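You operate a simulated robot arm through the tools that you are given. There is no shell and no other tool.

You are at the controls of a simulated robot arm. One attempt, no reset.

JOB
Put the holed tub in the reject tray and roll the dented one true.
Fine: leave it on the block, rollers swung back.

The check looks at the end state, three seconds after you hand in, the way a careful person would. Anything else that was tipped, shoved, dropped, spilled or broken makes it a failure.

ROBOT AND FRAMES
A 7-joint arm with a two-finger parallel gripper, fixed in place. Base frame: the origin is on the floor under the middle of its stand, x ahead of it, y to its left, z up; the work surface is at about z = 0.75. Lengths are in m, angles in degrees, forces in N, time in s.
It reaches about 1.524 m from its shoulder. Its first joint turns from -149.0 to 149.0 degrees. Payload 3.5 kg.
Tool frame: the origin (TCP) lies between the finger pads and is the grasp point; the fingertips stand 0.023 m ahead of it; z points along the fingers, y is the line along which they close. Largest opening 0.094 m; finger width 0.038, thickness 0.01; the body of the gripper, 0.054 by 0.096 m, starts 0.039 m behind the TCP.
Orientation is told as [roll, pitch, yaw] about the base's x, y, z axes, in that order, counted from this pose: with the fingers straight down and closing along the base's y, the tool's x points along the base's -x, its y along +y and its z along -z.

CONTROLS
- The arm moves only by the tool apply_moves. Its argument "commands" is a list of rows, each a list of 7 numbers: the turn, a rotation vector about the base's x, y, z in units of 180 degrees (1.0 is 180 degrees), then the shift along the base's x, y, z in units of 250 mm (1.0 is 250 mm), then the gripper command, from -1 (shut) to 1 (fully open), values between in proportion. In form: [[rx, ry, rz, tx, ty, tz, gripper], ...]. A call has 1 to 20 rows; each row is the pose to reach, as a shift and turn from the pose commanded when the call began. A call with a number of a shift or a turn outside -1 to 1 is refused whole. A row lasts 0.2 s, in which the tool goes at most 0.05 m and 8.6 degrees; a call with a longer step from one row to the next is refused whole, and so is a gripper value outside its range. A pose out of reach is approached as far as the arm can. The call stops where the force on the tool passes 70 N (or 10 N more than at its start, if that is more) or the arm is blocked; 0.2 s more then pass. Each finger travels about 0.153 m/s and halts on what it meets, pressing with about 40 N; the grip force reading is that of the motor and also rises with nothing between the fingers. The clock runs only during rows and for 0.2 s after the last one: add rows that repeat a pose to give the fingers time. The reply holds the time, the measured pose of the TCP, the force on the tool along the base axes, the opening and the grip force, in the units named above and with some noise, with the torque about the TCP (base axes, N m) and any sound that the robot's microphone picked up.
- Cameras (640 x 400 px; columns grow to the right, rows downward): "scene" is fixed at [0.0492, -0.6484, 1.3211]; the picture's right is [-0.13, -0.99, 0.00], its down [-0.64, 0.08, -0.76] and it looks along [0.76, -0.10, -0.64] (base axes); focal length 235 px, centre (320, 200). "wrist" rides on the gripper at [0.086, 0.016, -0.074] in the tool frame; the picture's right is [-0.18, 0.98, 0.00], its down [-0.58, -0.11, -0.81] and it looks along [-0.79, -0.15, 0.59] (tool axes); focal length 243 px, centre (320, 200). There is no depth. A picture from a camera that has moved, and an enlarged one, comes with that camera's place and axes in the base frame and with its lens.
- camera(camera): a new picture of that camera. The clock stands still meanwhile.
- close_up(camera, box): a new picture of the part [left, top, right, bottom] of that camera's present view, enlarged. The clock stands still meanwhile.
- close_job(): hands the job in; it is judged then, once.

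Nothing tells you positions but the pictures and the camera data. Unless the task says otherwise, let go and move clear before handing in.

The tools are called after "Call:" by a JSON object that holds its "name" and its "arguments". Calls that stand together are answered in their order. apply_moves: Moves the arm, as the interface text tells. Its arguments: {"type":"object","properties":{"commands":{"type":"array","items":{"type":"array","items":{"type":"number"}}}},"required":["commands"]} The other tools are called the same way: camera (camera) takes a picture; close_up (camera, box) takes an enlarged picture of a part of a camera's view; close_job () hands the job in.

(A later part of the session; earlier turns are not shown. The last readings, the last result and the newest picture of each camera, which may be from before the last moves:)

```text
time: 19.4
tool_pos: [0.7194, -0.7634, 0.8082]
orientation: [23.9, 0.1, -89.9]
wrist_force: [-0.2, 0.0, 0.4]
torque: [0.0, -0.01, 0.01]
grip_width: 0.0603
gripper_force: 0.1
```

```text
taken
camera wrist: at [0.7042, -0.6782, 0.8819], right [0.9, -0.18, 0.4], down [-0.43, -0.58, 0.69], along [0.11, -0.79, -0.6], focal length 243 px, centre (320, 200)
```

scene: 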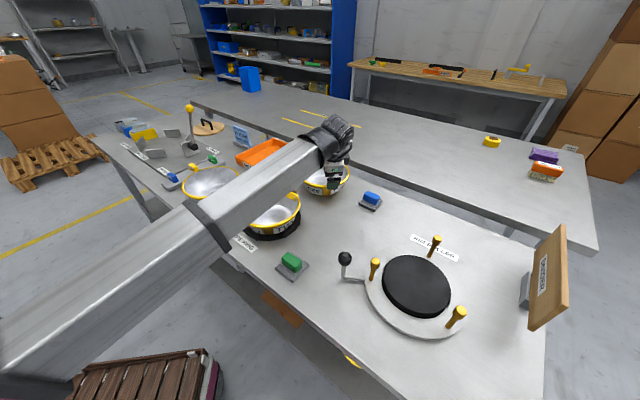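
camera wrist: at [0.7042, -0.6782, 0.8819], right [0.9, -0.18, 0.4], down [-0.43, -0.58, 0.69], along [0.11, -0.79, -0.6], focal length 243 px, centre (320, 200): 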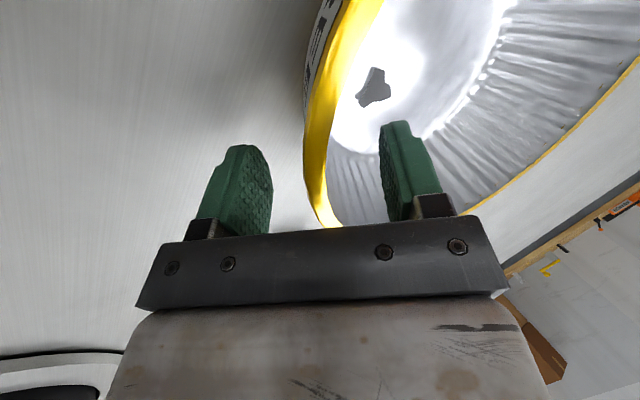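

The wall sits centred between the pads. Now I'll close the gripper.

Call:
{"name": "apply_moves", "arguments": {"commands": [[0, 0, 0, 0, 0, 0, -1], [0, 0, 0, 0, 0, 0, -1], [0, 0, 0, 0, 0, 0, -1]]}}

Call:
{"name": "camera", "arguments": {"camera": "wrist"}}

Call:
{"name": "close_up", "arguments": {"camera": "scene", "box": [290, 140, 370, 200]}}

```text
time: 20.2
tool_pos: [0.7197, -0.7631, 0.8088]
orientation: [23.9, 0.1, -89.9]
wrist_force: [0.4, 0.4, -0.2]
torque: [0.0, 0.03, -0.01]
grip_width: 0.0174
gripper_force: 40.0
```

```text
taken
camera wrist: at [0.7043, -0.6779, 0.8822], right [0.9, -0.18, 0.4], down [-0.43, -0.58, 0.69], along [0.11, -0.79, -0.6], focal length 243 px, centre (320, 200)
```

wrist: 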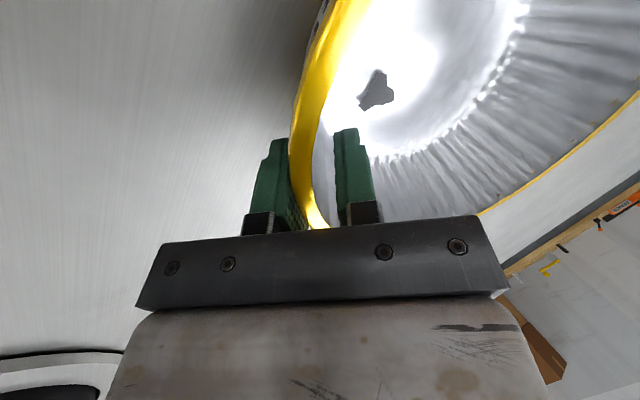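

```text
6.67 times, centred on (330, 170) of scene
camera zoom: at [0.0492, -0.6484, 1.3211], right [-0.13, -0.99, 0.0], down [-0.64, 0.08, -0.76], along [0.76, -0.1, -0.64], focal length 1567 px, centre (253, 400)
```

zoom: 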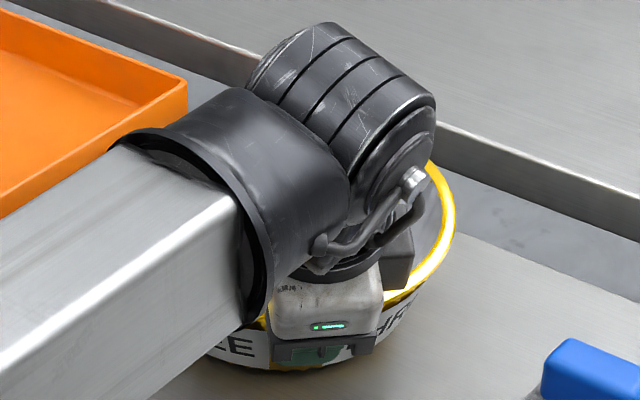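

Gripped at 17 mm width with 40 N. I'll lift a little straight up and check that the tub comes along level.

Call:
{"name": "apply_moves", "arguments": {"commands": [[0, 0, 0, 0, 0, 0.03, -1], [0, 0, 0, 0, 0, 0.08, -1], [0, 0, 0, 0, 0, 0.14, -1], [0, 0, 0, 0, 0, 0.2, -1]]}}

Call:
{"name": "camera", "arguments": {"camera": "wrist"}}

Call:
{"name": "camera", "arguments": {"camera": "scene"}}

```text
time: 21.2
tool_pos: [0.7205, -0.7629, 0.8588]
orientation: [23.9, 0.1, -90.0]
wrist_force: [-0.4, 0.4, 0.3]
torque: [0.01, 0.01, 0.02]
grip_width: 0.0178
gripper_force: 40.0
```

```text
taken
camera wrist: at [0.7037, -0.678, 0.9326], right [0.9, -0.18, 0.4], down [-0.43, -0.58, 0.69], along [0.11, -0.79, -0.6], focal length 243 px, centre (320, 200)
```

wrist: 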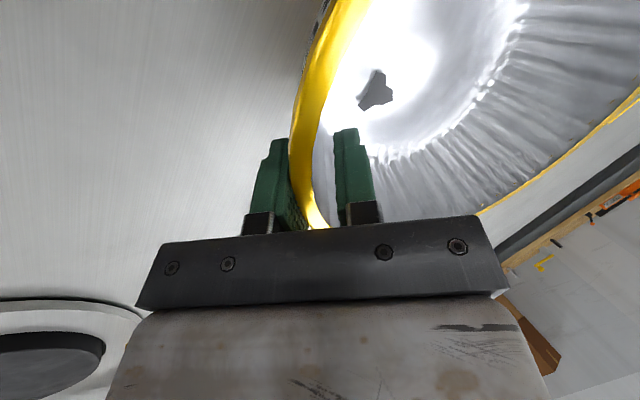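

```text
taken
```

scene: 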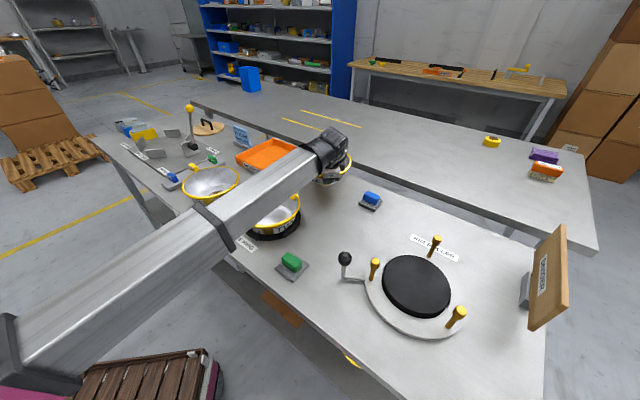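

The tub lifts cleanly with the gripper. I'll raise it well clear, then carry it over the orange tray, whose centre I place at about (1.025, -0.557).

Call:
{"name": "apply_moves", "arguments": {"commands": [[0, 0, 0, 0, 0, 0.1, -1], [0, 0, 0, 0, 0, 0.2, -1], [0, 0, 0, 0, 0, 0.32, -1]]}}

Call:
{"name": "apply_moves", "arguments": {"commands": [[0, 0, 0, 0.09, 0.082, 0, -1], [0, 0, 0, 0.18, 0.165, 0, -1], [0, 0, 0, 0.27, 0.247, 0, -1], [0, 0, 0, 0.36, 0.33, 0, -1], [0, 0, 0, 0.45, 0.412, 0, -1], [0, 0, 0, 0.54, 0.494, 0, -1], [0, 0, 0, 0.63, 0.577, 0, -1], [0, 0, 0, 0.72, 0.659, 0, -1], [0, 0, 0, 0.81, 0.742, 0, -1], [0, 0, 0, 0.898, 0.824, 0, -1]]}}

Call:
{"name": "camera", "arguments": {"camera": "scene"}}

Call:
{"name": "camera", "arguments": {"camera": "wrist"}}

```text
time: 22.0
tool_pos: [0.7194, -0.7653, 0.9383]
orientation: [23.8, 0.2, -89.8]
wrist_force: [-1.9, 0.1, -0.1]
torque: [-0.02, 0.0, 0.0]
grip_width: 0.0175
gripper_force: 40.2
```

```text
time: 24.2
tool_pos: [0.9448, -0.5588, 0.9389]
orientation: [23.9, 0.1, -90.0]
wrist_force: [0.7, 0.2, -0.1]
torque: [-0.01, 0.01, -0.01]
grip_width: 0.0176
gripper_force: 40.4
```

```text
taken
```

scene: 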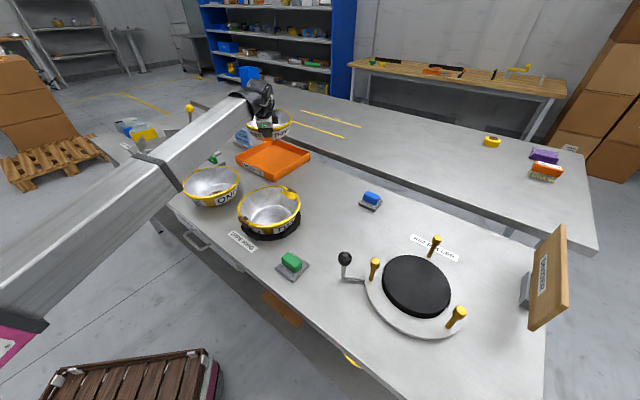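

```text
taken
camera wrist: at [0.9283, -0.4724, 1.0126], right [0.9, -0.18, 0.4], down [-0.43, -0.58, 0.69], along [0.11, -0.79, -0.6], focal length 243 px, centre (320, 200)
```

wrist: 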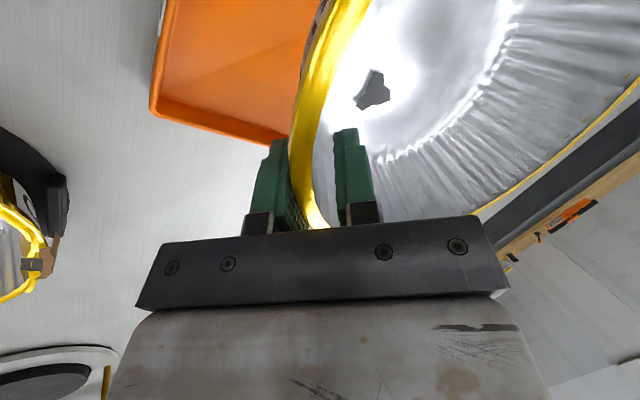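

The tub is over the tray and the tray corner shows up where I expected it. I'll lower to just above the tray floor and check.

Call:
{"name": "apply_moves", "arguments": {"commands": [[0, 0, 0, 0, 0, -0.08, -1], [0, 0, 0, 0, 0, -0.16, -1], [0, 0, 0, 0, 0, -0.24, -1], [0, 0, 0, 0, 0, -0.32, -1], [0, 0, 0, 0, 0, -0.38, -1], [0, 0, 0, 0, 0, -0.43, -1]]}}

Call:
{"name": "camera", "arguments": {"camera": "wrist"}}

Call:
{"name": "close_up", "arguments": {"camera": "scene", "box": [215, 90, 335, 190]}}

```text
time: 25.6
tool_pos: [0.946, -0.5572, 0.8319]
orientation: [24.0, 0.2, -89.9]
wrist_force: [0.2, -1.1, -1.0]
torque: [-0.03, 0.0, -0.01]
grip_width: 0.0174
gripper_force: 40.0
```

```text
taken
camera wrist: at [0.9286, -0.4715, 0.905], right [0.9, -0.18, 0.4], down [-0.43, -0.58, 0.69], along [0.11, -0.79, -0.6], focal length 243 px, centre (320, 200)
```

wrist: 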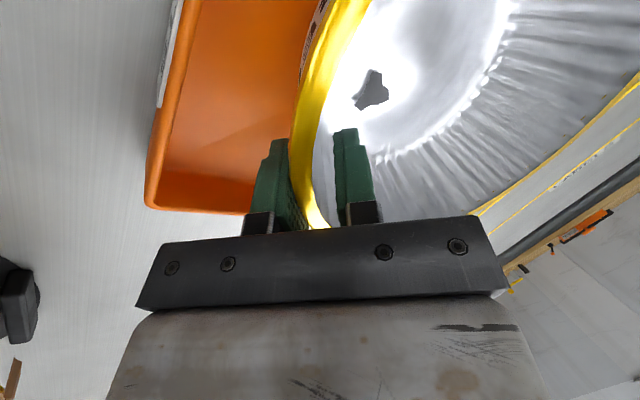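

```text
4.00 times, centred on (275, 140) of scene
camera zoom: at [0.0492, -0.6484, 1.3211], right [-0.13, -0.99, 0.0], down [-0.64, 0.08, -0.76], along [0.76, -0.1, -0.64], focal length 940 px, centre (500, 440)
```

zoom: 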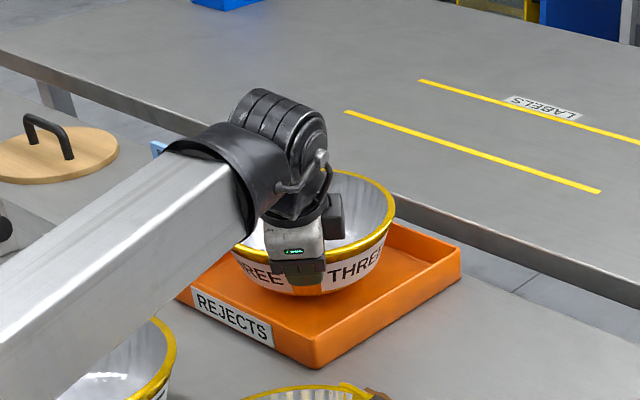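

The tub is above the tray floor with room all round. I'll lower in small steps and watch the force.

Call:
{"name": "apply_moves", "arguments": {"commands": [[0, 0, 0, 0, 0, -0.016, -1], [0, 0, 0, 0, 0, -0.032, -1], [0, 0, 0, 0, 0, -0.048, -1]]}}

Call:
{"name": "apply_moves", "arguments": {"commands": [[0, 0, 0, 0, 0, -0.006, -1], [0, 0, 0, 0, 0, -0.012, -1], [0, 0, 0, 0, 0, -0.012, -1]]}}

```text
time: 26.4
tool_pos: [0.9446, -0.558, 0.8175]
orientation: [23.9, 0.1, -89.9]
wrist_force: [-0.3, 0.3, 0.0]
torque: [0.04, 0.0, -0.04]
grip_width: 0.0174
gripper_force: 39.9
```

```text
time: 27.2
tool_pos: [0.9445, -0.5576, 0.8163]
orientation: [23.9, 0.1, -89.9]
wrist_force: [1.0, 0.7, -0.2]
torque: [-0.01, 0.0, -0.01]
grip_width: 0.0174
gripper_force: 39.2
```

No contact yet. I'll continue down in ~1.5 mm steps.

Call:
{"name": "apply_moves", "arguments": {"commands": [[0, 0, 0, 0, 0, -0.006, -1], [0, 0, 0, 0, 0, -0.006, -1]]}}

Call:
{"name": "apply_moves", "arguments": {"commands": [[0, 0, 0, 0, 0, -0.006, -1], [0, 0, 0, 0, 0, -0.006, -1]]}}

Call:
{"name": "apply_moves", "arguments": {"commands": [[0, 0, 0, 0, 0, -0.004, -1], [0, 0, 0, 0, 0, -0.004, -1]]}}

```text
time: 27.8
tool_pos: [0.9446, -0.5582, 0.8143]
orientation: [23.9, 0.0, -90.0]
wrist_force: [0.1, -0.3, -0.2]
torque: [0.02, 0.01, 0.02]
grip_width: 0.017
gripper_force: 40.0
```

```text
time: 28.4
tool_pos: [0.9445, -0.557, 0.8143]
orientation: [24.0, 0.2, -89.8]
wrist_force: [-0.5, 0.5, 10.9]
torque: [-0.19, -0.13, -0.01]
grip_width: 0.0174
gripper_force: 40.0
```

```text
time: 29.0
tool_pos: [0.9439, -0.5575, 0.8144]
orientation: [24.1, 0.1, -89.9]
wrist_force: [-0.9, -0.6, 23.3]
torque: [-0.28, -0.28, 0.0]
grip_width: 0.0172
gripper_force: 39.8
```

The tub touches the tray floor at TCP z≈0.8145. I'll relieve the press, open the fingers to 50 mm, and look before withdrawing.

Call:
{"name": "apply_moves", "arguments": {"commands": [[0, 0, 0, 0, 0, 0.008, -1], [0, 0, 0, 0, 0, 0.008, -0.5], [0, 0, 0, 0, 0, 0.008, 0.1], [0, 0, 0, 0, 0, 0.008, 0.1]]}}

Call:
{"name": "camera", "arguments": {"camera": "wrist"}}

Call:
{"name": "close_up", "arguments": {"camera": "scene", "box": [215, 90, 335, 190]}}

```text
time: 30.0
tool_pos: [0.9453, -0.5573, 0.8142]
orientation: [23.9, 0.1, -89.9]
wrist_force: [-0.9, 0.0, -0.1]
torque: [-0.01, -0.03, -0.01]
grip_width: 0.0516
gripper_force: 0.1
```

```text
taken
camera wrist: at [0.9281, -0.4717, 0.8875], right [0.9, -0.18, 0.4], down [-0.43, -0.58, 0.69], along [0.11, -0.79, -0.6], focal length 243 px, centre (320, 200)
```

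wrist: 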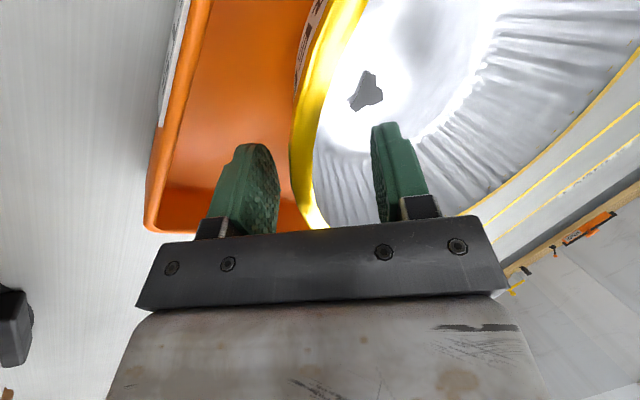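

```text
4.00 times, centred on (275, 140) of scene
camera zoom: at [0.0492, -0.6484, 1.3211], right [-0.13, -0.99, 0.0], down [-0.64, 0.08, -0.76], along [0.76, -0.1, -0.64], focal length 940 px, centre (500, 440)
```

zoom: 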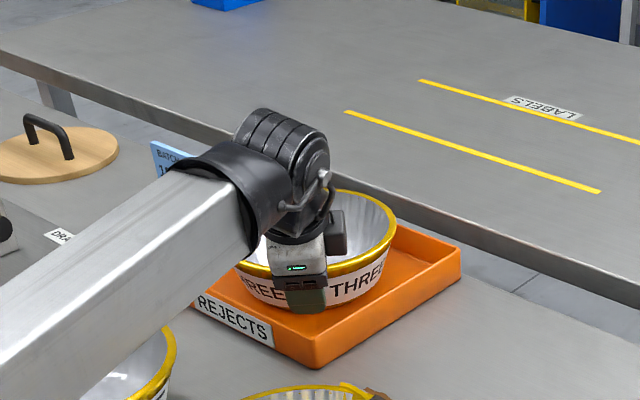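

Released; the tub sits level in the tray. I'll withdraw back along the finger axis, then up.

Call:
{"name": "apply_moves", "arguments": {"commands": [[0, 0, 0, -0.033, 0, 0.073, 0.1], [0, 0, 0, -0.081, 0, 0.183, 0.1], [0, 0, 0, -0.13, 0, 0.29, 0.1], [0, 0, 0, -0.18, 0, 0.4, 0.1], [0, 0, 0, -0.23, 0, 0.55, 0.1], [0, 0, 0, -0.3, 0, 0.7, 0.1]]}}

Call:
{"name": "camera", "arguments": {"camera": "wrist"}}

Call:
{"name": "camera", "arguments": {"camera": "scene"}}

```text
time: 31.4
tool_pos: [0.8679, -0.5562, 0.9888]
orientation: [24.0, 0.0, -89.9]
wrist_force: [-0.1, 0.5, -1.3]
torque: [0.04, -0.01, 0.01]
grip_width: 0.0518
gripper_force: 0.2
```

```text
taken
camera wrist: at [0.8525, -0.4715, 1.0627], right [0.9, -0.18, 0.4], down [-0.43, -0.58, 0.69], along [0.11, -0.79, -0.6], focal length 243 px, centre (320, 200)
```

wrist: 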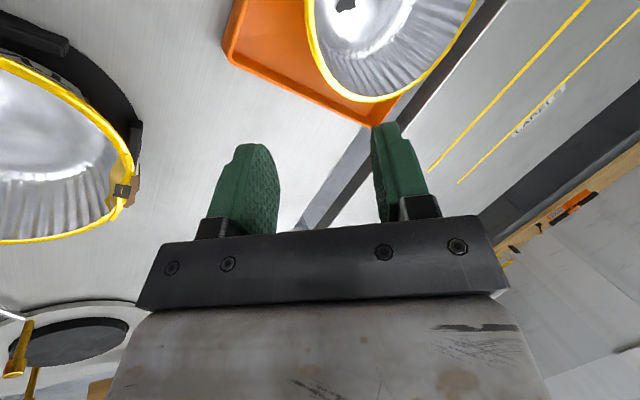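

```text
taken
```

scene: 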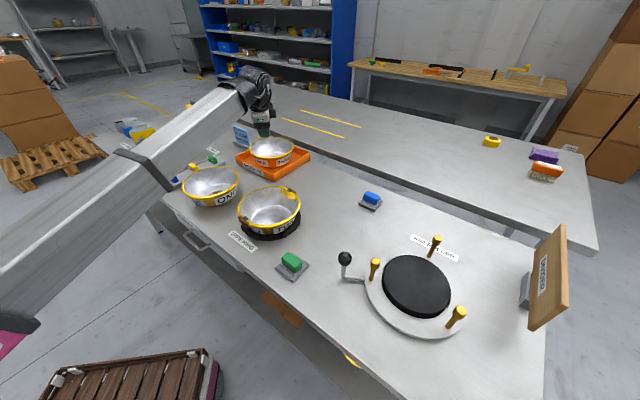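

THREE is in the reject tray. For TWO, the wipe ring's fences sit at about 45/135/225/315° and the dents at about -47°/131°, so the free spot to grip is the -x side, same orientation as before. I'll move over to a pre-grasp there.

Call:
{"name": "apply_moves", "arguments": {"commands": [[0, 0, 0, -0.16, 0, 0.05, 0.28], [0, 0, 0, -0.32, 0, 0.05, 0.28], [0, 0, 0, -0.48, -0.005, 0.05, 0.28], [0, 0, 0, -0.64, -0.01, 0.05, 0.28], [0, 0, 0, -0.8, -0.015, 0.05, 0.28], [0, 0, 0, -0.96, -0.02, 0.05, 0.28]]}}

Call:
{"name": "apply_moves", "arguments": {"commands": [[0, 0, 0, -0.15, 0, 0, 0.28], [0, 0, 0, -0.3, 0, -0.05, 0.28], [0, 0, 0, -0.42, 0, -0.2, 0.28], [0, 0, 0, -0.466, 0, -0.36, 0.28]]}}

Call:
{"name": "camera", "arguments": {"camera": "wrist"}}

Call:
{"name": "camera", "arguments": {"camera": "scene"}}

```text
time: 32.8
tool_pos: [0.6279, -0.5613, 1.0015]
orientation: [24.0, 0.1, -90.0]
wrist_force: [0.4, 0.1, 1.0]
torque: [0.01, -0.03, 0.02]
grip_width: 0.0603
gripper_force: 0.0
```

```text
time: 33.8
tool_pos: [0.5122, -0.5625, 0.9087]
orientation: [23.9, 0.1, -89.8]
wrist_force: [0.4, -0.6, 0.2]
torque: [0.03, 0.0, 0.01]
grip_width: 0.0601
gripper_force: 0.1
```

```text
taken
camera wrist: at [0.4962, -0.4767, 0.9835], right [0.9, -0.18, 0.4], down [-0.43, -0.58, 0.69], along [0.11, -0.79, -0.6], focal length 243 px, centre (320, 200)
```

wrist: 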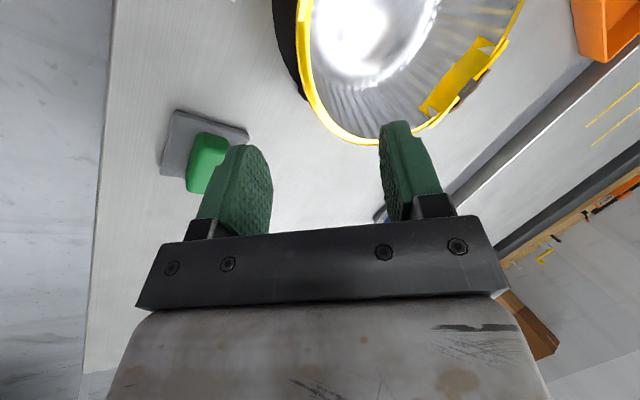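

```text
taken
```

scene: 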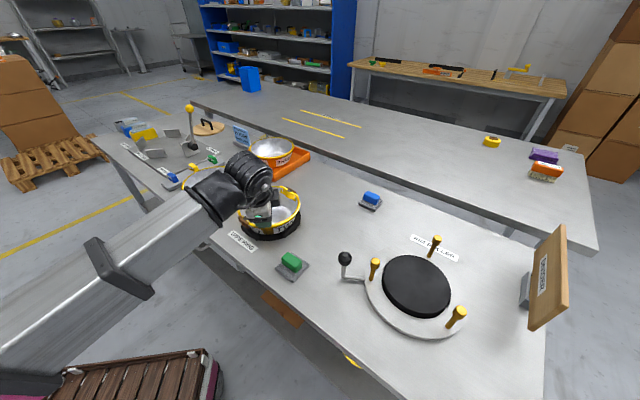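

The rim of TWO is in view between the fingers. I'll zoom in to measure where it lies against the finger axis.

Call:
{"name": "close_up", "arguments": {"camera": "wrist", "box": [260, 0, 420, 160]}}

Call:
{"name": "close_up", "arguments": {"camera": "scene", "box": [215, 160, 315, 250]}}

```text
2.50 times, centred on (340, 80) of wrist
camera zoom: at [0.4962, -0.4767, 0.9835], right [0.9, -0.18, 0.4], down [-0.43, -0.58, 0.69], along [0.11, -0.79, -0.6], focal length 606 px, centre (270, 500)
```

zoom: 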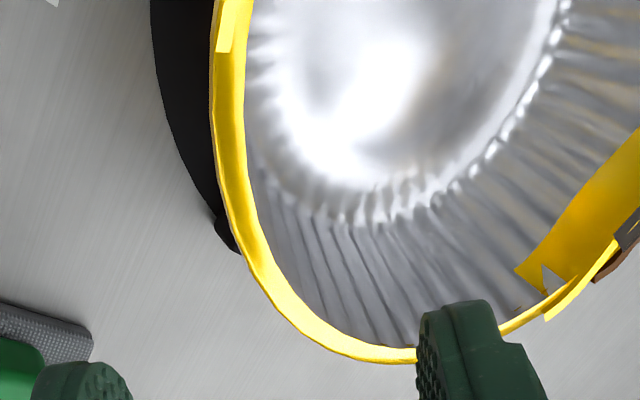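

```text
4.44 times, centred on (265, 205) of scene
camera zoom: at [0.0492, -0.6484, 1.3211], right [-0.13, -0.99, 0.0], down [-0.64, 0.08, -0.76], along [0.76, -0.1, -0.64], focal length 1044 px, centre (564, 178)
```

zoom: 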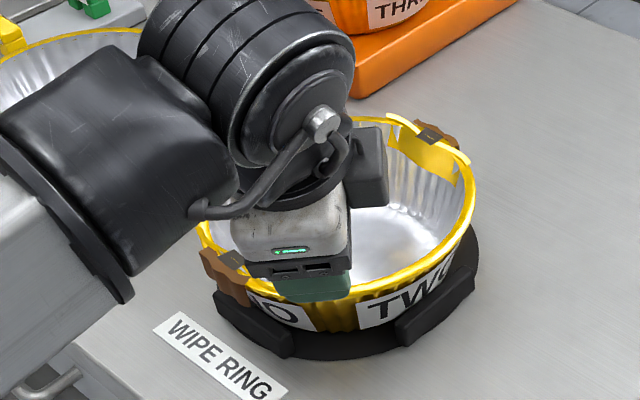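

The fit gives TWO's centre at (0.638, -0.558), rim radius 0.100, z≈0.82. I'll go down in two stages to the grip point (0.554, -0.559, 0.811).

Call:
{"name": "apply_moves", "arguments": {"commands": [[0, 0, 0, 0.03, 0.014, -0.07, 0.28], [0, 0, 0, 0.06, 0.014, -0.14, 0.28], [0, 0, 0, 0.09, 0.014, -0.21, 0.28]]}}

Call:
{"name": "camera", "arguments": {"camera": "wrist"}}

```text
time: 34.6
tool_pos: [0.5352, -0.5594, 0.8578]
orientation: [24.0, 0.2, -90.0]
wrist_force: [-1.3, -0.5, -0.3]
torque: [-0.01, 0.01, 0.0]
grip_width: 0.0602
gripper_force: 0.1
```

```text
taken
camera wrist: at [0.5194, -0.4735, 0.9322], right [0.9, -0.18, 0.4], down [-0.43, -0.58, 0.69], along [0.11, -0.79, -0.6], focal length 243 px, centre (320, 200)
```

wrist: 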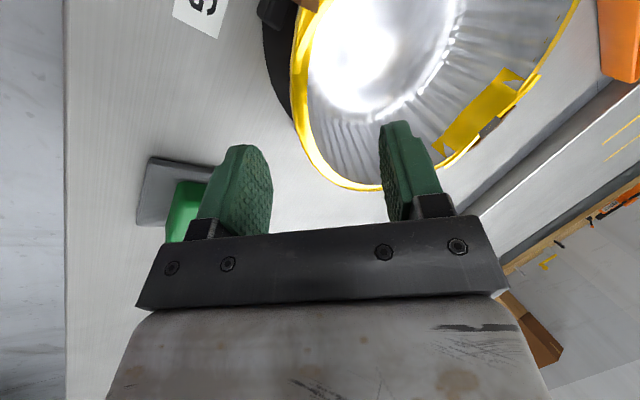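

The rim lies where the closed grip on THREE ended up, so the alignment is good. I'll descend the rest.

Call:
{"name": "apply_moves", "arguments": {"commands": [[0, 0, 0, 0.025, 0, -0.0625, 0.28], [0, 0, 0, 0.055, 0, -0.125, 0.28], [0, 0, 0, 0.083, 0, -0.187, 0.28]]}}

Call:
{"name": "camera", "arguments": {"camera": "wrist"}}

```text
time: 35.4
tool_pos: [0.5559, -0.5588, 0.8125]
orientation: [24.0, 0.1, -89.9]
wrist_force: [-0.5, -0.2, 0.0]
torque: [0.01, 0.03, 0.0]
grip_width: 0.0601
gripper_force: 0.1
```

```text
taken
camera wrist: at [0.5398, -0.4729, 0.8856], right [0.9, -0.18, 0.4], down [-0.43, -0.58, 0.69], along [0.11, -0.79, -0.6], focal length 243 px, centre (320, 200)
```

wrist: 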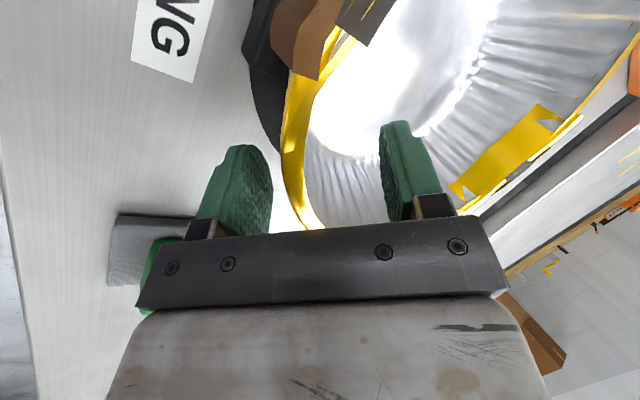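

The wall is a few pixels left of the ideal spot, so I'll shift about 2.5 mm outward and close.

Call:
{"name": "apply_moves", "arguments": {"commands": [[0, 0, 0, -0.01, 0, 0, 0.28], [0, 0, 0, -0.01, 0, 0, 0.0], [0, 0, 0, -0.01, 0, 0, -0.4], [0, 0, 0, -0.01, 0, 0, -1], [0, 0, 0, -0.01, 0, 0, -1], [0, 0, 0, -0.01, 0, 0, -1]]}}

Call:
{"name": "camera", "arguments": {"camera": "wrist"}}

Call:
{"name": "close_up", "arguments": {"camera": "scene", "box": [215, 160, 315, 250]}}

```text
time: 36.8
tool_pos: [0.5527, -0.5584, 0.8124]
orientation: [23.9, 0.1, -89.9]
wrist_force: [0.7, 0.6, 0.6]
torque: [-0.1, -0.12, 0.1]
grip_width: 0.0165
gripper_force: 40.1
```

```text
taken
camera wrist: at [0.5372, -0.4727, 0.8858], right [0.9, -0.18, 0.4], down [-0.43, -0.58, 0.69], along [0.11, -0.79, -0.6], focal length 243 px, centre (320, 200)
```

wrist: 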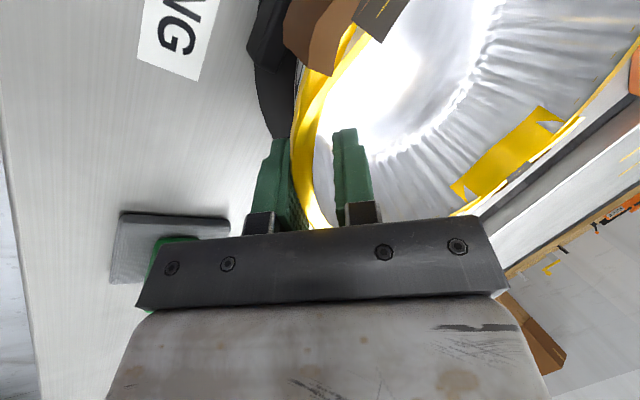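

```text
4.44 times, centred on (265, 205) of scene
camera zoom: at [0.0492, -0.6484, 1.3211], right [-0.13, -0.99, 0.0], down [-0.64, 0.08, -0.76], along [0.76, -0.1, -0.64], focal length 1044 px, centre (564, 178)
```

zoom: 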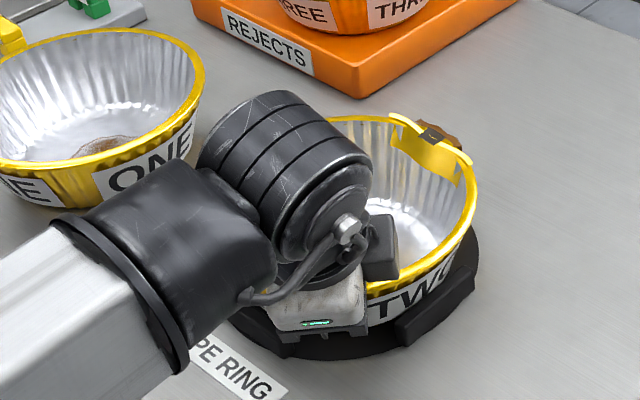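

TWO is gripped at 16.5 mm. I'll lift straight up out of the ring gently and check.

Call:
{"name": "apply_moves", "arguments": {"commands": [[0, 0, 0, 0, 0, 0.02, -1], [0, 0, 0, 0, 0, 0.05, -1], [0, 0, 0, 0, 0, 0.09, -1], [0, 0, 0, 0, 0, 0.14, -1], [0, 0, 0, 0, 0, 0.2, -1]]}}

Call:
{"name": "camera", "arguments": {"camera": "wrist"}}

Call:
{"name": "close_up", "arguments": {"camera": "scene", "box": [215, 140, 315, 250]}}

```text
time: 38.0
tool_pos: [0.554, -0.5589, 0.8629]
orientation: [23.9, 0.1, -89.9]
wrist_force: [-0.1, -0.3, -0.5]
torque: [0.01, -0.01, 0.03]
grip_width: 0.0164
gripper_force: 39.9
```

```text
taken
camera wrist: at [0.5378, -0.4732, 0.9365], right [0.9, -0.18, 0.4], down [-0.43, -0.58, 0.69], along [0.11, -0.79, -0.6], focal length 243 px, centre (320, 200)
```

wrist: 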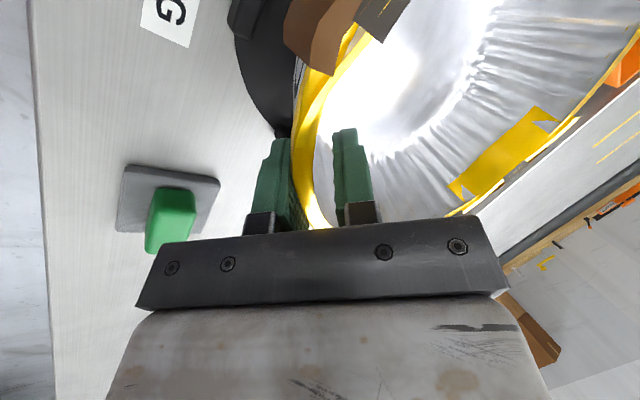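

```text
3.64 times, centred on (265, 195) of scene
camera zoom: at [0.0492, -0.6484, 1.3211], right [-0.13, -0.99, 0.0], down [-0.64, 0.08, -0.76], along [0.76, -0.1, -0.64], focal length 855 px, centre (520, 218)
```

zoom: 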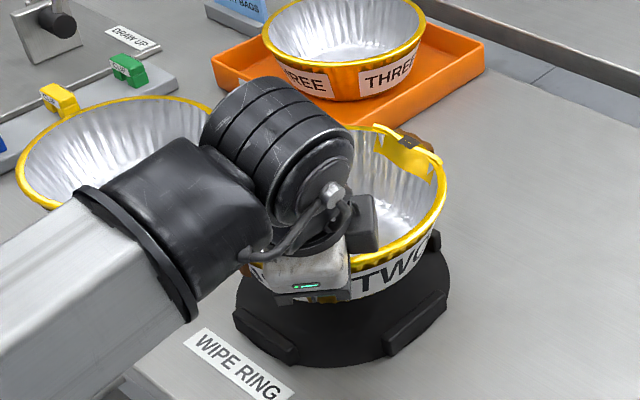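

TWO is out of the ring and hanging level. I'll zoom in to measure the tub's centre relative to the gripper for accurate placement.

Call:
{"name": "close_up", "arguments": {"camera": "wrist", "box": [270, 20, 400, 150]}}

Call:
{"name": "close_up", "arguments": {"camera": "wrist", "box": [440, 0, 640, 220]}}

```text
3.08 times, centred on (335, 85) of wrist
camera zoom: at [0.5378, -0.4732, 0.9365], right [0.9, -0.18, 0.4], down [-0.43, -0.58, 0.69], along [0.11, -0.79, -0.6], focal length 746 px, centre (274, 554)
```

zoom: 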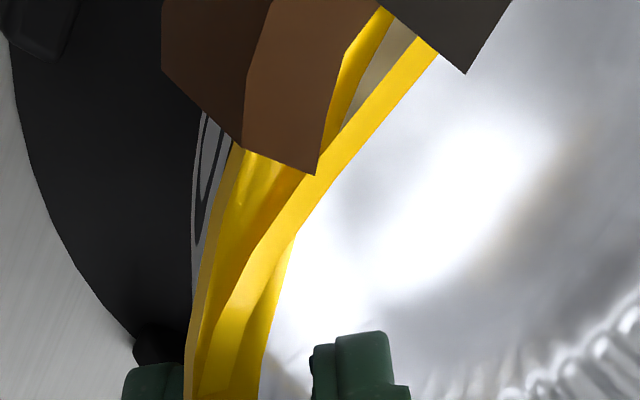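

```text
1.82 times, centred on (540, 110) of wrist
camera zoom: at [0.5378, -0.4732, 0.9365], right [0.9, -0.18, 0.4], down [-0.43, -0.58, 0.69], along [0.11, -0.79, -0.6], focal length 441 px, centre (-80, 364)
```

zoom: 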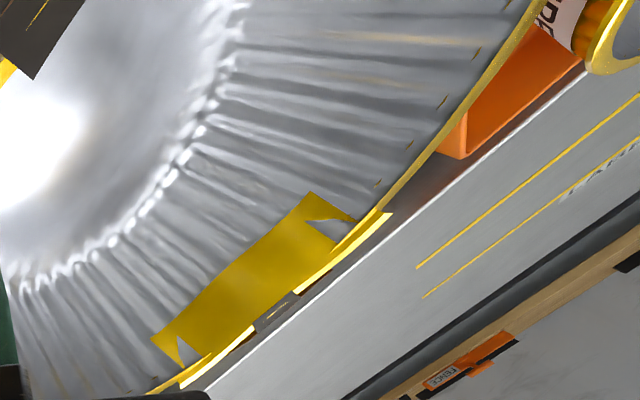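

The tub's centre lies about 88 mm from the TCP along the grip direction. I'll raise it, carry it toward the roller, and turn it -27° so the dents end up midway between the pegs.

Call:
{"name": "apply_moves", "arguments": {"commands": [[0, 0, 0, 0, 0, 0.12, -1], [0, 0, 0, 0, 0, 0.24, -1], [0, 0, 0, 0, 0, 0.38, -1], [0, 0, -0.025, -0.098, -0.111, 0.38, -1], [0, 0, -0.05, -0.196, -0.223, 0.38, -1], [0, 0, -0.075, -0.294, -0.334, 0.38, -1], [0, 0, -0.1, -0.392, -0.445, 0.38, -1], [0, 0, -0.125, -0.49, -0.557, 0.38, -1], [0, 0, -0.15, -0.588, -0.668, 0.38, -1]]}}

Call:
{"name": "camera", "arguments": {"camera": "scene"}}

Call:
{"name": "camera", "arguments": {"camera": "wrist"}}

```text
time: 40.0
tool_pos: [0.4057, -0.7269, 0.9577]
orientation: [23.9, 0.2, -117.0]
wrist_force: [-0.4, -0.5, 0.5]
torque: [0.03, 0.01, -0.01]
grip_width: 0.0164
gripper_force: 40.2
```

```text
taken
```

scene: 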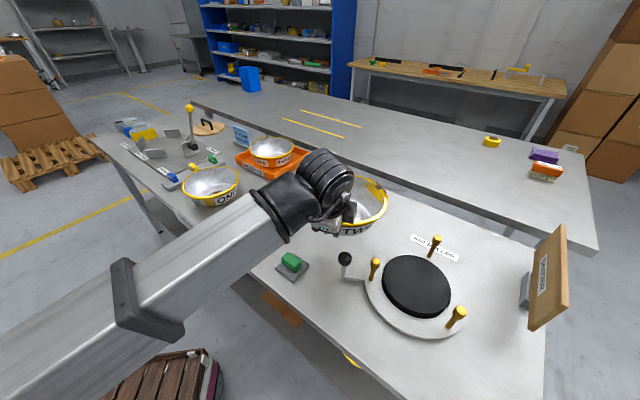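

```text
taken
camera wrist: at [0.4306, -0.6432, 1.0311], right [0.72, -0.57, 0.4], down [-0.64, -0.33, 0.69], along [-0.27, -0.75, -0.6], focal length 243 px, centre (320, 200)
```

wrist: 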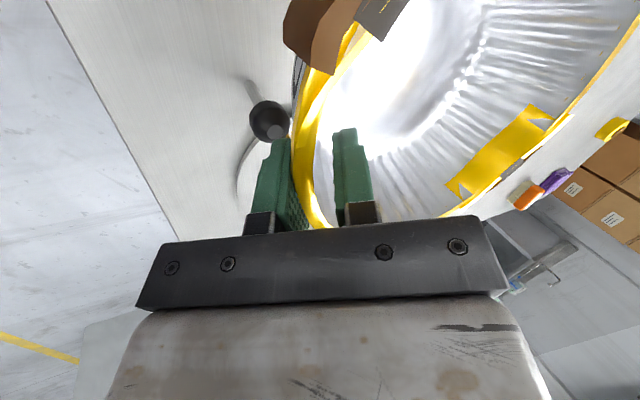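

I'll carry it the rest of the way to hover above the roller.

Call:
{"name": "apply_moves", "arguments": {"commands": [[0, 0, 0, -0.097, -0.111, 0, -1], [0, 0, 0, -0.193, -0.221, 0, -1], [0, 0, 0, -0.29, -0.332, 0, -1], [0, 0, 0, -0.387, -0.443, 0, -1], [0, 0, 0, -0.483, -0.553, 0, -1], [0, 0, 0, -0.58, -0.664, 0, -1], [0, 0, 0, -0.58, -0.664, 0, -1]]}}

Call:
{"name": "camera", "arguments": {"camera": "scene"}}

Call:
{"name": "camera", "arguments": {"camera": "wrist"}}

Call:
{"name": "close_up", "arguments": {"camera": "scene", "box": [320, 180, 520, 350]}}

```text
time: 41.6
tool_pos: [0.2616, -0.8913, 0.9562]
orientation: [23.9, 0.1, -116.8]
wrist_force: [-0.6, 0.4, -0.1]
torque: [-0.01, -0.01, 0.03]
grip_width: 0.0164
gripper_force: 39.7
```

```text
taken
```

scene: 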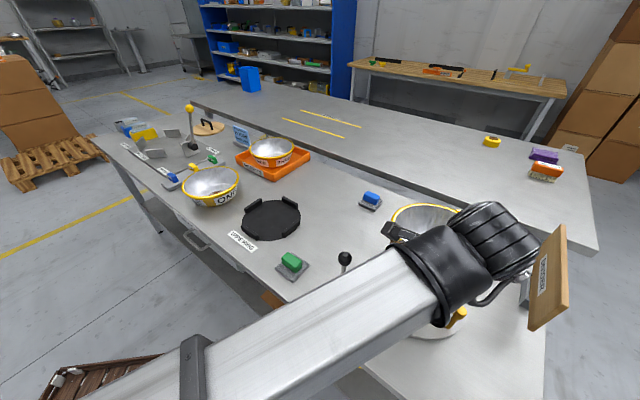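

```text
taken
camera wrist: at [0.2862, -0.8084, 1.0305], right [0.72, -0.57, 0.4], down [-0.64, -0.33, 0.69], along [-0.26, -0.75, -0.6], focal length 243 px, centre (320, 200)
```

wrist: 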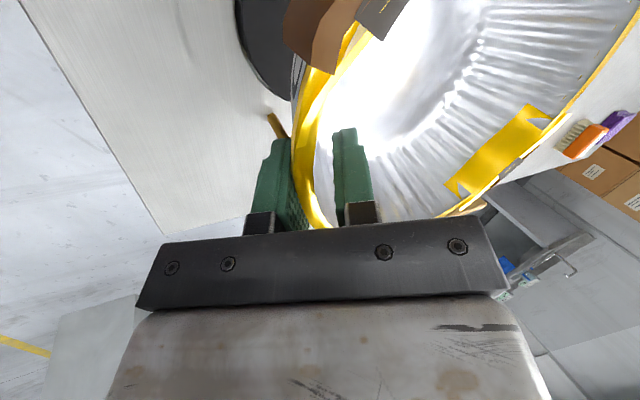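

```text
2.35 times, centred on (420, 265) of scene
camera zoom: at [0.0492, -0.6484, 1.3211], right [-0.13, -0.99, 0.0], down [-0.64, 0.08, -0.76], along [0.76, -0.1, -0.64], focal length 553 px, centre (85, 47)
```

zoom: 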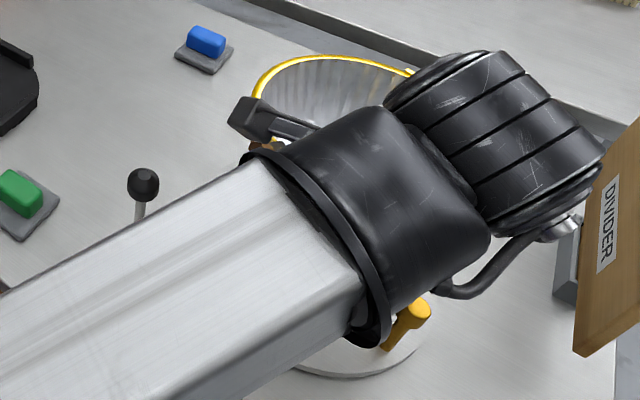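

The arm now hides the roller from the scene camera, so I'll rely on the wrist view. I'll lower until the rim is still just above the roller heads, then look.

Call:
{"name": "apply_moves", "arguments": {"commands": [[0, 0, 0, -0.002, -0.012, -0.08, -1], [0, 0, 0, -0.002, -0.012, -0.16, -1], [0, 0, 0, -0.002, -0.012, -0.24, -1], [0, 0, 0, -0.002, -0.012, -0.31, -1], [0, 0, 0, -0.002, -0.012, -0.36, -1], [0, 0, 0, -0.002, -0.012, -0.36, -1]]}}

Call:
{"name": "camera", "arguments": {"camera": "wrist"}}

Call:
{"name": "close_up", "arguments": {"camera": "scene", "box": [320, 180, 520, 350]}}

```text
time: 43.0
tool_pos: [0.2608, -0.8954, 0.867]
orientation: [23.9, 0.1, -116.9]
wrist_force: [0.3, -0.7, -0.5]
torque: [0.01, -0.01, -0.03]
grip_width: 0.0164
gripper_force: 39.9
```

```text
taken
camera wrist: at [0.2863, -0.8114, 0.9409], right [0.72, -0.57, 0.4], down [-0.64, -0.33, 0.69], along [-0.26, -0.75, -0.6], focal length 243 px, centre (320, 200)
```

wrist: 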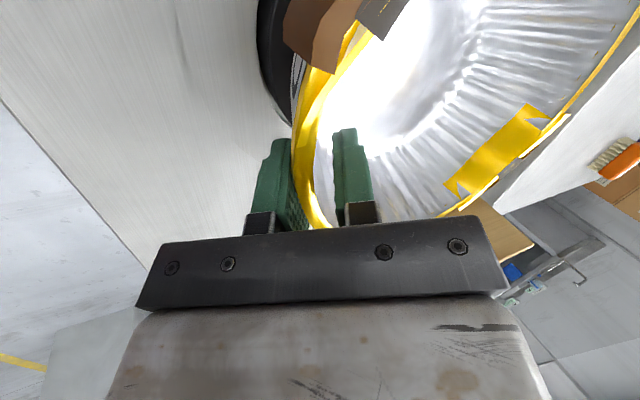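

```text
2.35 times, centred on (420, 265) of scene
camera zoom: at [0.0492, -0.6484, 1.3211], right [-0.13, -0.99, 0.0], down [-0.64, 0.08, -0.76], along [0.76, -0.1, -0.64], focal length 553 px, centre (85, 47)
```

zoom: 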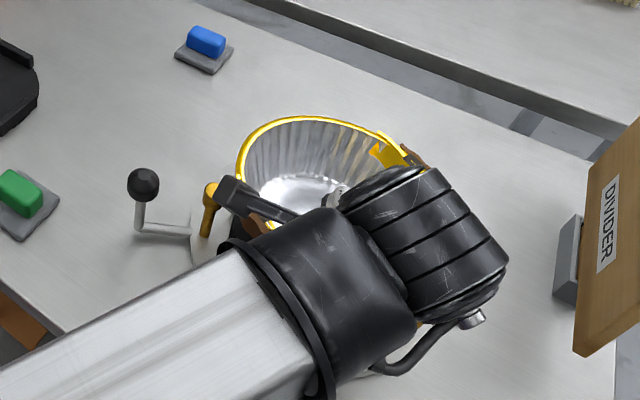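

Part of the tub's rim and peg A show in the scene view. I'll zoom more to measure the tub's centre against the pegs.

Call:
{"name": "close_up", "arguments": {"camera": "scene", "box": [380, 220, 470, 280]}}

Call:
{"name": "close_up", "arguments": {"camera": "scene", "box": [360, 220, 430, 300]}}

```text
6.67 times, centred on (425, 250) of scene
camera zoom: at [0.0492, -0.6484, 1.3211], right [-0.13, -0.99, 0.0], down [-0.64, 0.08, -0.76], along [0.76, -0.1, -0.64], focal length 1567 px, centre (-380, -133)
```

zoom: 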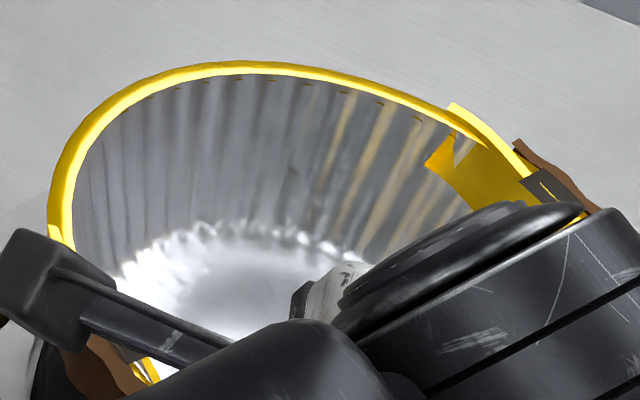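

```text
5.00 times, centred on (395, 260) of scene
camera zoom: at [0.0492, -0.6484, 1.3211], right [-0.13, -0.99, 0.0], down [-0.64, 0.08, -0.76], along [0.76, -0.1, -0.64], focal length 1175 px, centre (-55, -100)
```

zoom: 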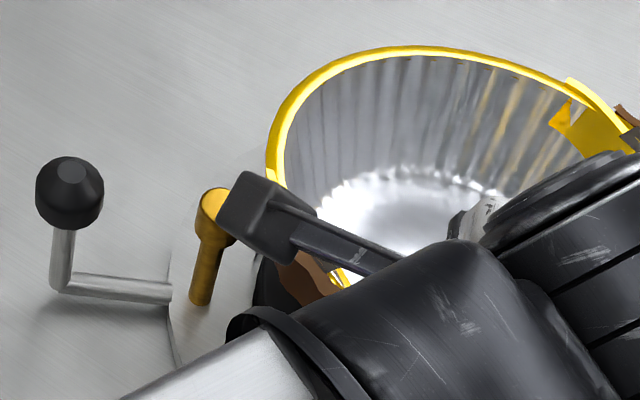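

By the numbers the tub is centred to within a few mm, and the roller gap is small. I'll lower another 15 mm so the rim is close to roller-head height and compare directly.

Call:
{"name": "apply_moves", "arguments": {"commands": [[0, 0, 0, 0, 0, -0.02, -1], [0, 0, 0, 0, 0, -0.04, -1], [0, 0, 0, 0, 0, -0.06, -1], [0, 0, 0, 0, 0, -0.06, -1]]}}

Call:
{"name": "camera", "arguments": {"camera": "wrist"}}

Call:
{"name": "close_up", "arguments": {"camera": "scene", "box": [360, 220, 440, 300]}}

Call:
{"name": "close_up", "arguments": {"camera": "scene", "box": [390, 220, 490, 350]}}

```text
time: 44.0
tool_pos: [0.2616, -0.8948, 0.8531]
orientation: [23.9, 0.0, -117.0]
wrist_force: [-0.1, 0.5, -1.6]
torque: [-0.02, 0.05, 0.0]
grip_width: 0.0164
gripper_force: 40.5
```

```text
taken
camera wrist: at [0.2859, -0.8113, 0.9262], right [0.72, -0.57, 0.4], down [-0.64, -0.33, 0.69], along [-0.26, -0.75, -0.6], focal length 243 px, centre (320, 200)
```

wrist: 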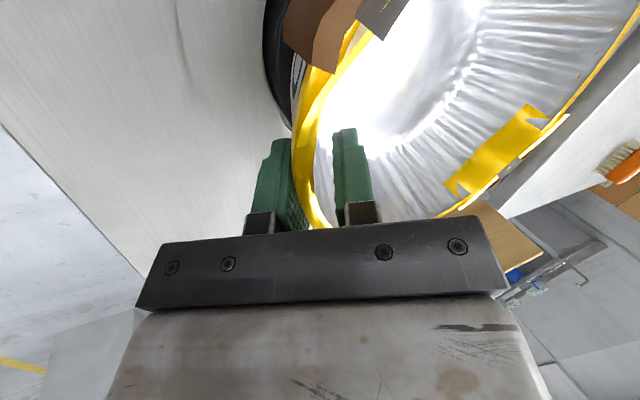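

```text
5.00 times, centred on (400, 260) of scene
camera zoom: at [0.0492, -0.6484, 1.3211], right [-0.13, -0.99, 0.0], down [-0.64, 0.08, -0.76], along [0.76, -0.1, -0.64], focal length 1175 px, centre (-80, -100)
```

zoom: 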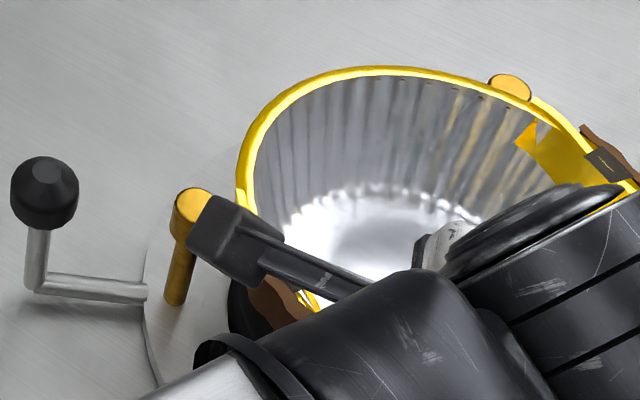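

```text
3.08 times, centred on (440, 285) of scene
camera zoom: at [0.0492, -0.6484, 1.3211], right [-0.13, -0.99, 0.0], down [-0.64, 0.08, -0.76], along [0.76, -0.1, -0.64], focal length 723 px, centre (-49, -62)
```

zoom: 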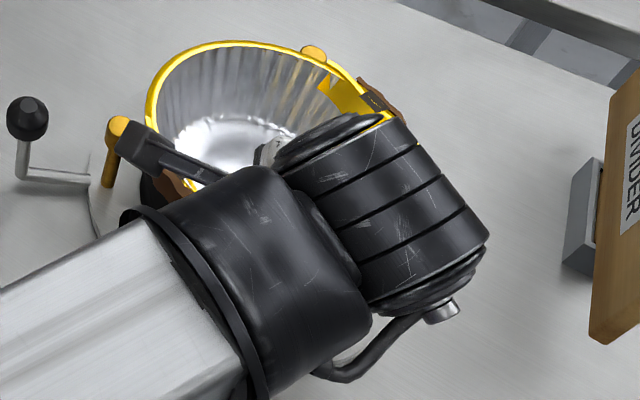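

Compared in the same scene image, the tub sits a few mm too far toward peg C, with about 6 mm gaps at A and B. I'll shift it +6 mm in x and +2 mm in y and re-measure.

Call:
{"name": "apply_moves", "arguments": {"commands": [[0, 0, 0, 0.012, 0.004, 0, -1], [0, 0, 0, 0.024, 0.008, 0, -1], [0, 0, 0, 0.024, 0.008, 0, -1]]}}

Call:
{"name": "close_up", "arguments": {"camera": "scene", "box": [370, 225, 450, 285]}}

Call:
{"name": "close_up", "arguments": {"camera": "wrist", "box": [220, 0, 420, 240]}}

```text
time: 44.8
tool_pos: [0.2671, -0.8923, 0.8524]
orientation: [23.9, 0.1, -117.0]
wrist_force: [0.4, -1.2, 0.3]
torque: [0.02, 0.01, 0.01]
grip_width: 0.0164
gripper_force: 40.0
```

```text
6.67 times, centred on (410, 255) of scene
camera zoom: at [0.0492, -0.6484, 1.3211], right [-0.13, -0.99, 0.0], down [-0.64, 0.08, -0.76], along [0.76, -0.1, -0.64], focal length 1567 px, centre (-280, -167)
```

zoom: 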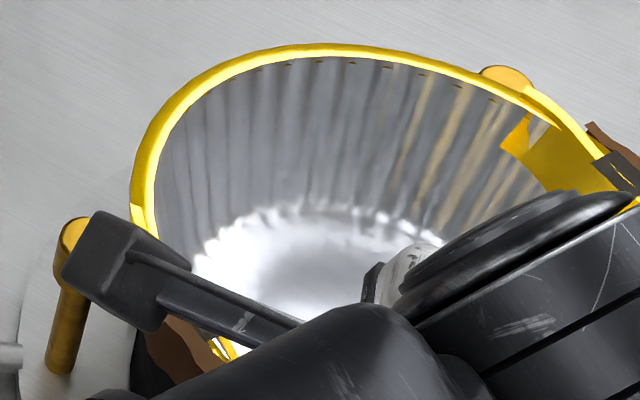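

```text
1.67 times, centred on (320, 120) of wrist
camera zoom: at [0.292, -0.8094, 0.926], right [0.72, -0.57, 0.4], down [-0.64, -0.33, 0.69], along [-0.27, -0.75, -0.6], focal length 404 px, centre (320, 333)
```

zoom: 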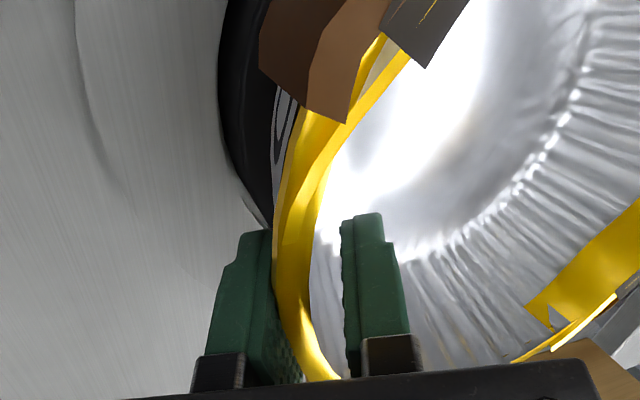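

Centres now agree to about 1 mm. I'll lower slowly toward the block and watch for contact.

Call:
{"name": "apply_moves", "arguments": {"commands": [[0, 0, 0, 0, 0, -0.01, -1], [0, 0, 0, 0, 0, -0.02, -1], [0, 0, 0, 0, 0, -0.03, -1], [0, 0, 0, 0, 0, -0.03, -1]]}}

Call:
{"name": "apply_moves", "arguments": {"commands": [[0, 0, 0, 0, 0, -0.006, -1], [0, 0, 0, 0, 0, -0.012, -1], [0, 0, 0, 0, 0, -0.012, -1]]}}

Call:
{"name": "apply_moves", "arguments": {"commands": [[0, 0, 0, 0, 0, -0.006, -1], [0, 0, 0, 0, 0, -0.012, -1], [0, 0, 0, 0, 0, -0.012, -1]]}}

Call:
{"name": "close_up", "arguments": {"camera": "scene", "box": [360, 225, 450, 295]}}

```text
time: 45.8
tool_pos: [0.2666, -0.8936, 0.8441]
orientation: [24.0, 0.2, -116.9]
wrist_force: [-1.8, 0.9, 2.1]
torque: [-0.2, -0.22, -0.03]
grip_width: 0.0164
gripper_force: 40.0
```

```text
time: 46.6
tool_pos: [0.2677, -0.8923, 0.8428]
orientation: [24.0, 0.1, -116.9]
wrist_force: [-3.0, 3.2, 5.9]
torque: [-0.41, 0.0, -0.17]
grip_width: 0.0164
gripper_force: 39.8
```

```text
time: 47.4
tool_pos: [0.2664, -0.8924, 0.8399]
orientation: [24.0, 0.1, -116.9]
wrist_force: [-3.1, 0.2, 29.6]
torque: [-0.05, -0.17, 0.02]
grip_width: 0.0165
gripper_force: 40.1
```

```text
5.71 times, centred on (405, 260) of scene
camera zoom: at [0.0492, -0.6484, 1.3211], right [-0.13, -0.99, 0.0], down [-0.64, 0.08, -0.76], along [0.76, -0.1, -0.64], focal length 1343 px, centre (-166, -143)
```

zoom: 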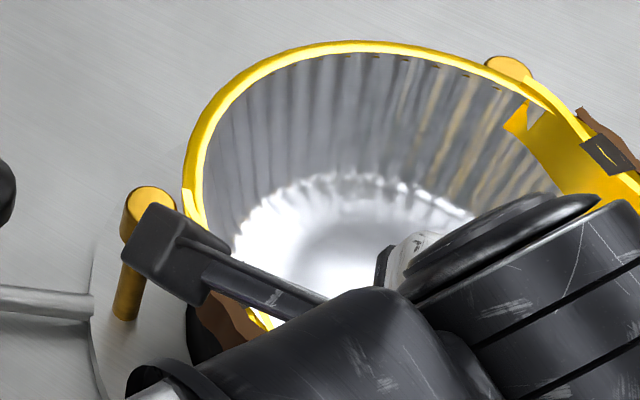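

Contact came first as a light sideways push away from peg B, then a firm vertical stop at z≈0.840, which fits the tub bottom meeting the block. I'll lift 4 mm, nudge about 1.5 mm away from peg B, and come down again.

Call:
{"name": "apply_moves", "arguments": {"commands": [[0, 0, 0, 0, 0, 0.01, -1], [0, 0, 0, 0, 0, 0.024, -1], [0, 0, 0, -0.006, 0.006, 0.024, -1], [0, 0, 0, -0.006, 0.006, 0.024, -1]]}}

Call:
{"name": "apply_moves", "arguments": {"commands": [[0, 0, 0, 0, 0, -0.006, -1], [0, 0, 0, 0, 0, -0.012, -1], [0, 0, 0, 0, 0, -0.012, -1]]}}

Call:
{"name": "apply_moves", "arguments": {"commands": [[0, 0, 0, 0, 0, -0.004, -1], [0, 0, 0, 0, 0, -0.008, -1], [0, 0, 0, 0, 0, -0.008, -1]]}}

```text
time: 48.4
tool_pos: [0.2648, -0.8909, 0.8452]
orientation: [23.9, 0.2, -116.9]
wrist_force: [0.3, 0.4, -0.7]
torque: [-0.01, 0.0, 0.03]
grip_width: 0.0163
gripper_force: 40.2
```

```text
time: 49.2
tool_pos: [0.266, -0.8922, 0.8418]
orientation: [23.9, 0.1, -117.0]
wrist_force: [0.3, 0.3, 0.2]
torque: [-0.04, 0.02, 0.06]
grip_width: 0.0163
gripper_force: 39.6
```

```text
time: 50.0
tool_pos: [0.2654, -0.891, 0.84]
orientation: [24.0, 0.2, -116.9]
wrist_force: [-1.4, 2.7, 9.5]
torque: [-0.32, -0.1, -0.03]
grip_width: 0.0167
gripper_force: 40.0
```

The tub now rests on the block with only about 10 N, with its near edge touching first. I'll release gently and look.

Call:
{"name": "apply_moves", "arguments": {"commands": [[0, 0, 0, 0, 0, 0.002, -1], [0, 0, 0, 0, 0, 0.002, -0.6], [0, 0, 0, 0, 0, 0.002, -0.2], [0, 0, 0, 0, 0, 0.002, 0.2], [0, 0, 0, 0, 0, 0.002, 0.2]]}}

Call:
{"name": "camera", "arguments": {"camera": "wrist"}}

Call:
{"name": "close_up", "arguments": {"camera": "scene", "box": [360, 225, 450, 295]}}

```text
time: 51.2
tool_pos: [0.2651, -0.8918, 0.8396]
orientation: [23.9, 0.1, -116.9]
wrist_force: [-0.4, 0.1, 0.2]
torque: [0.0, 0.01, 0.01]
grip_width: 0.0566
gripper_force: 0.0
```

```text
taken
camera wrist: at [0.2903, -0.8082, 0.9143], right [0.72, -0.57, 0.4], down [-0.64, -0.33, 0.69], along [-0.26, -0.75, -0.6], focal length 243 px, centre (320, 200)
```

wrist: 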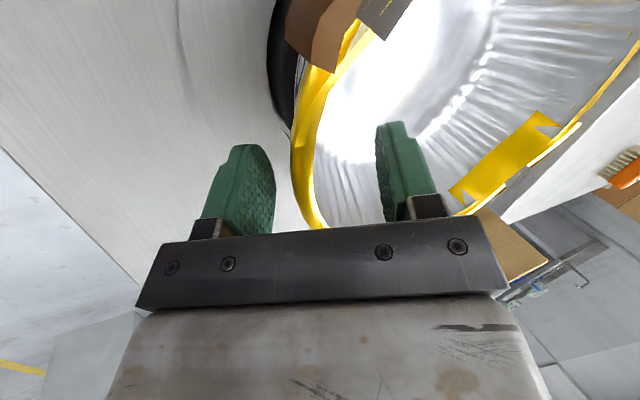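

```text
5.71 times, centred on (405, 260) of scene
camera zoom: at [0.0492, -0.6484, 1.3211], right [-0.13, -0.99, 0.0], down [-0.64, 0.08, -0.76], along [0.76, -0.1, -0.64], focal length 1343 px, centre (-166, -143)
```

zoom: 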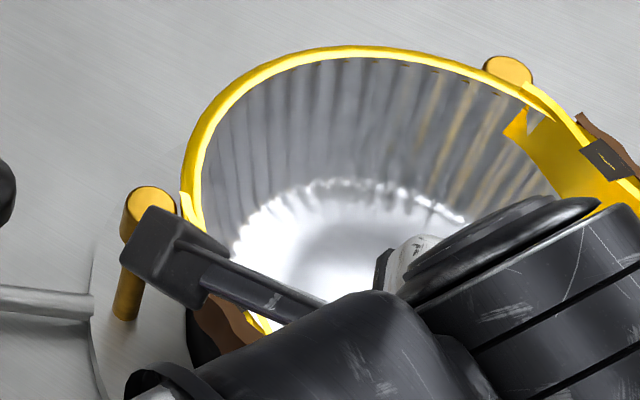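

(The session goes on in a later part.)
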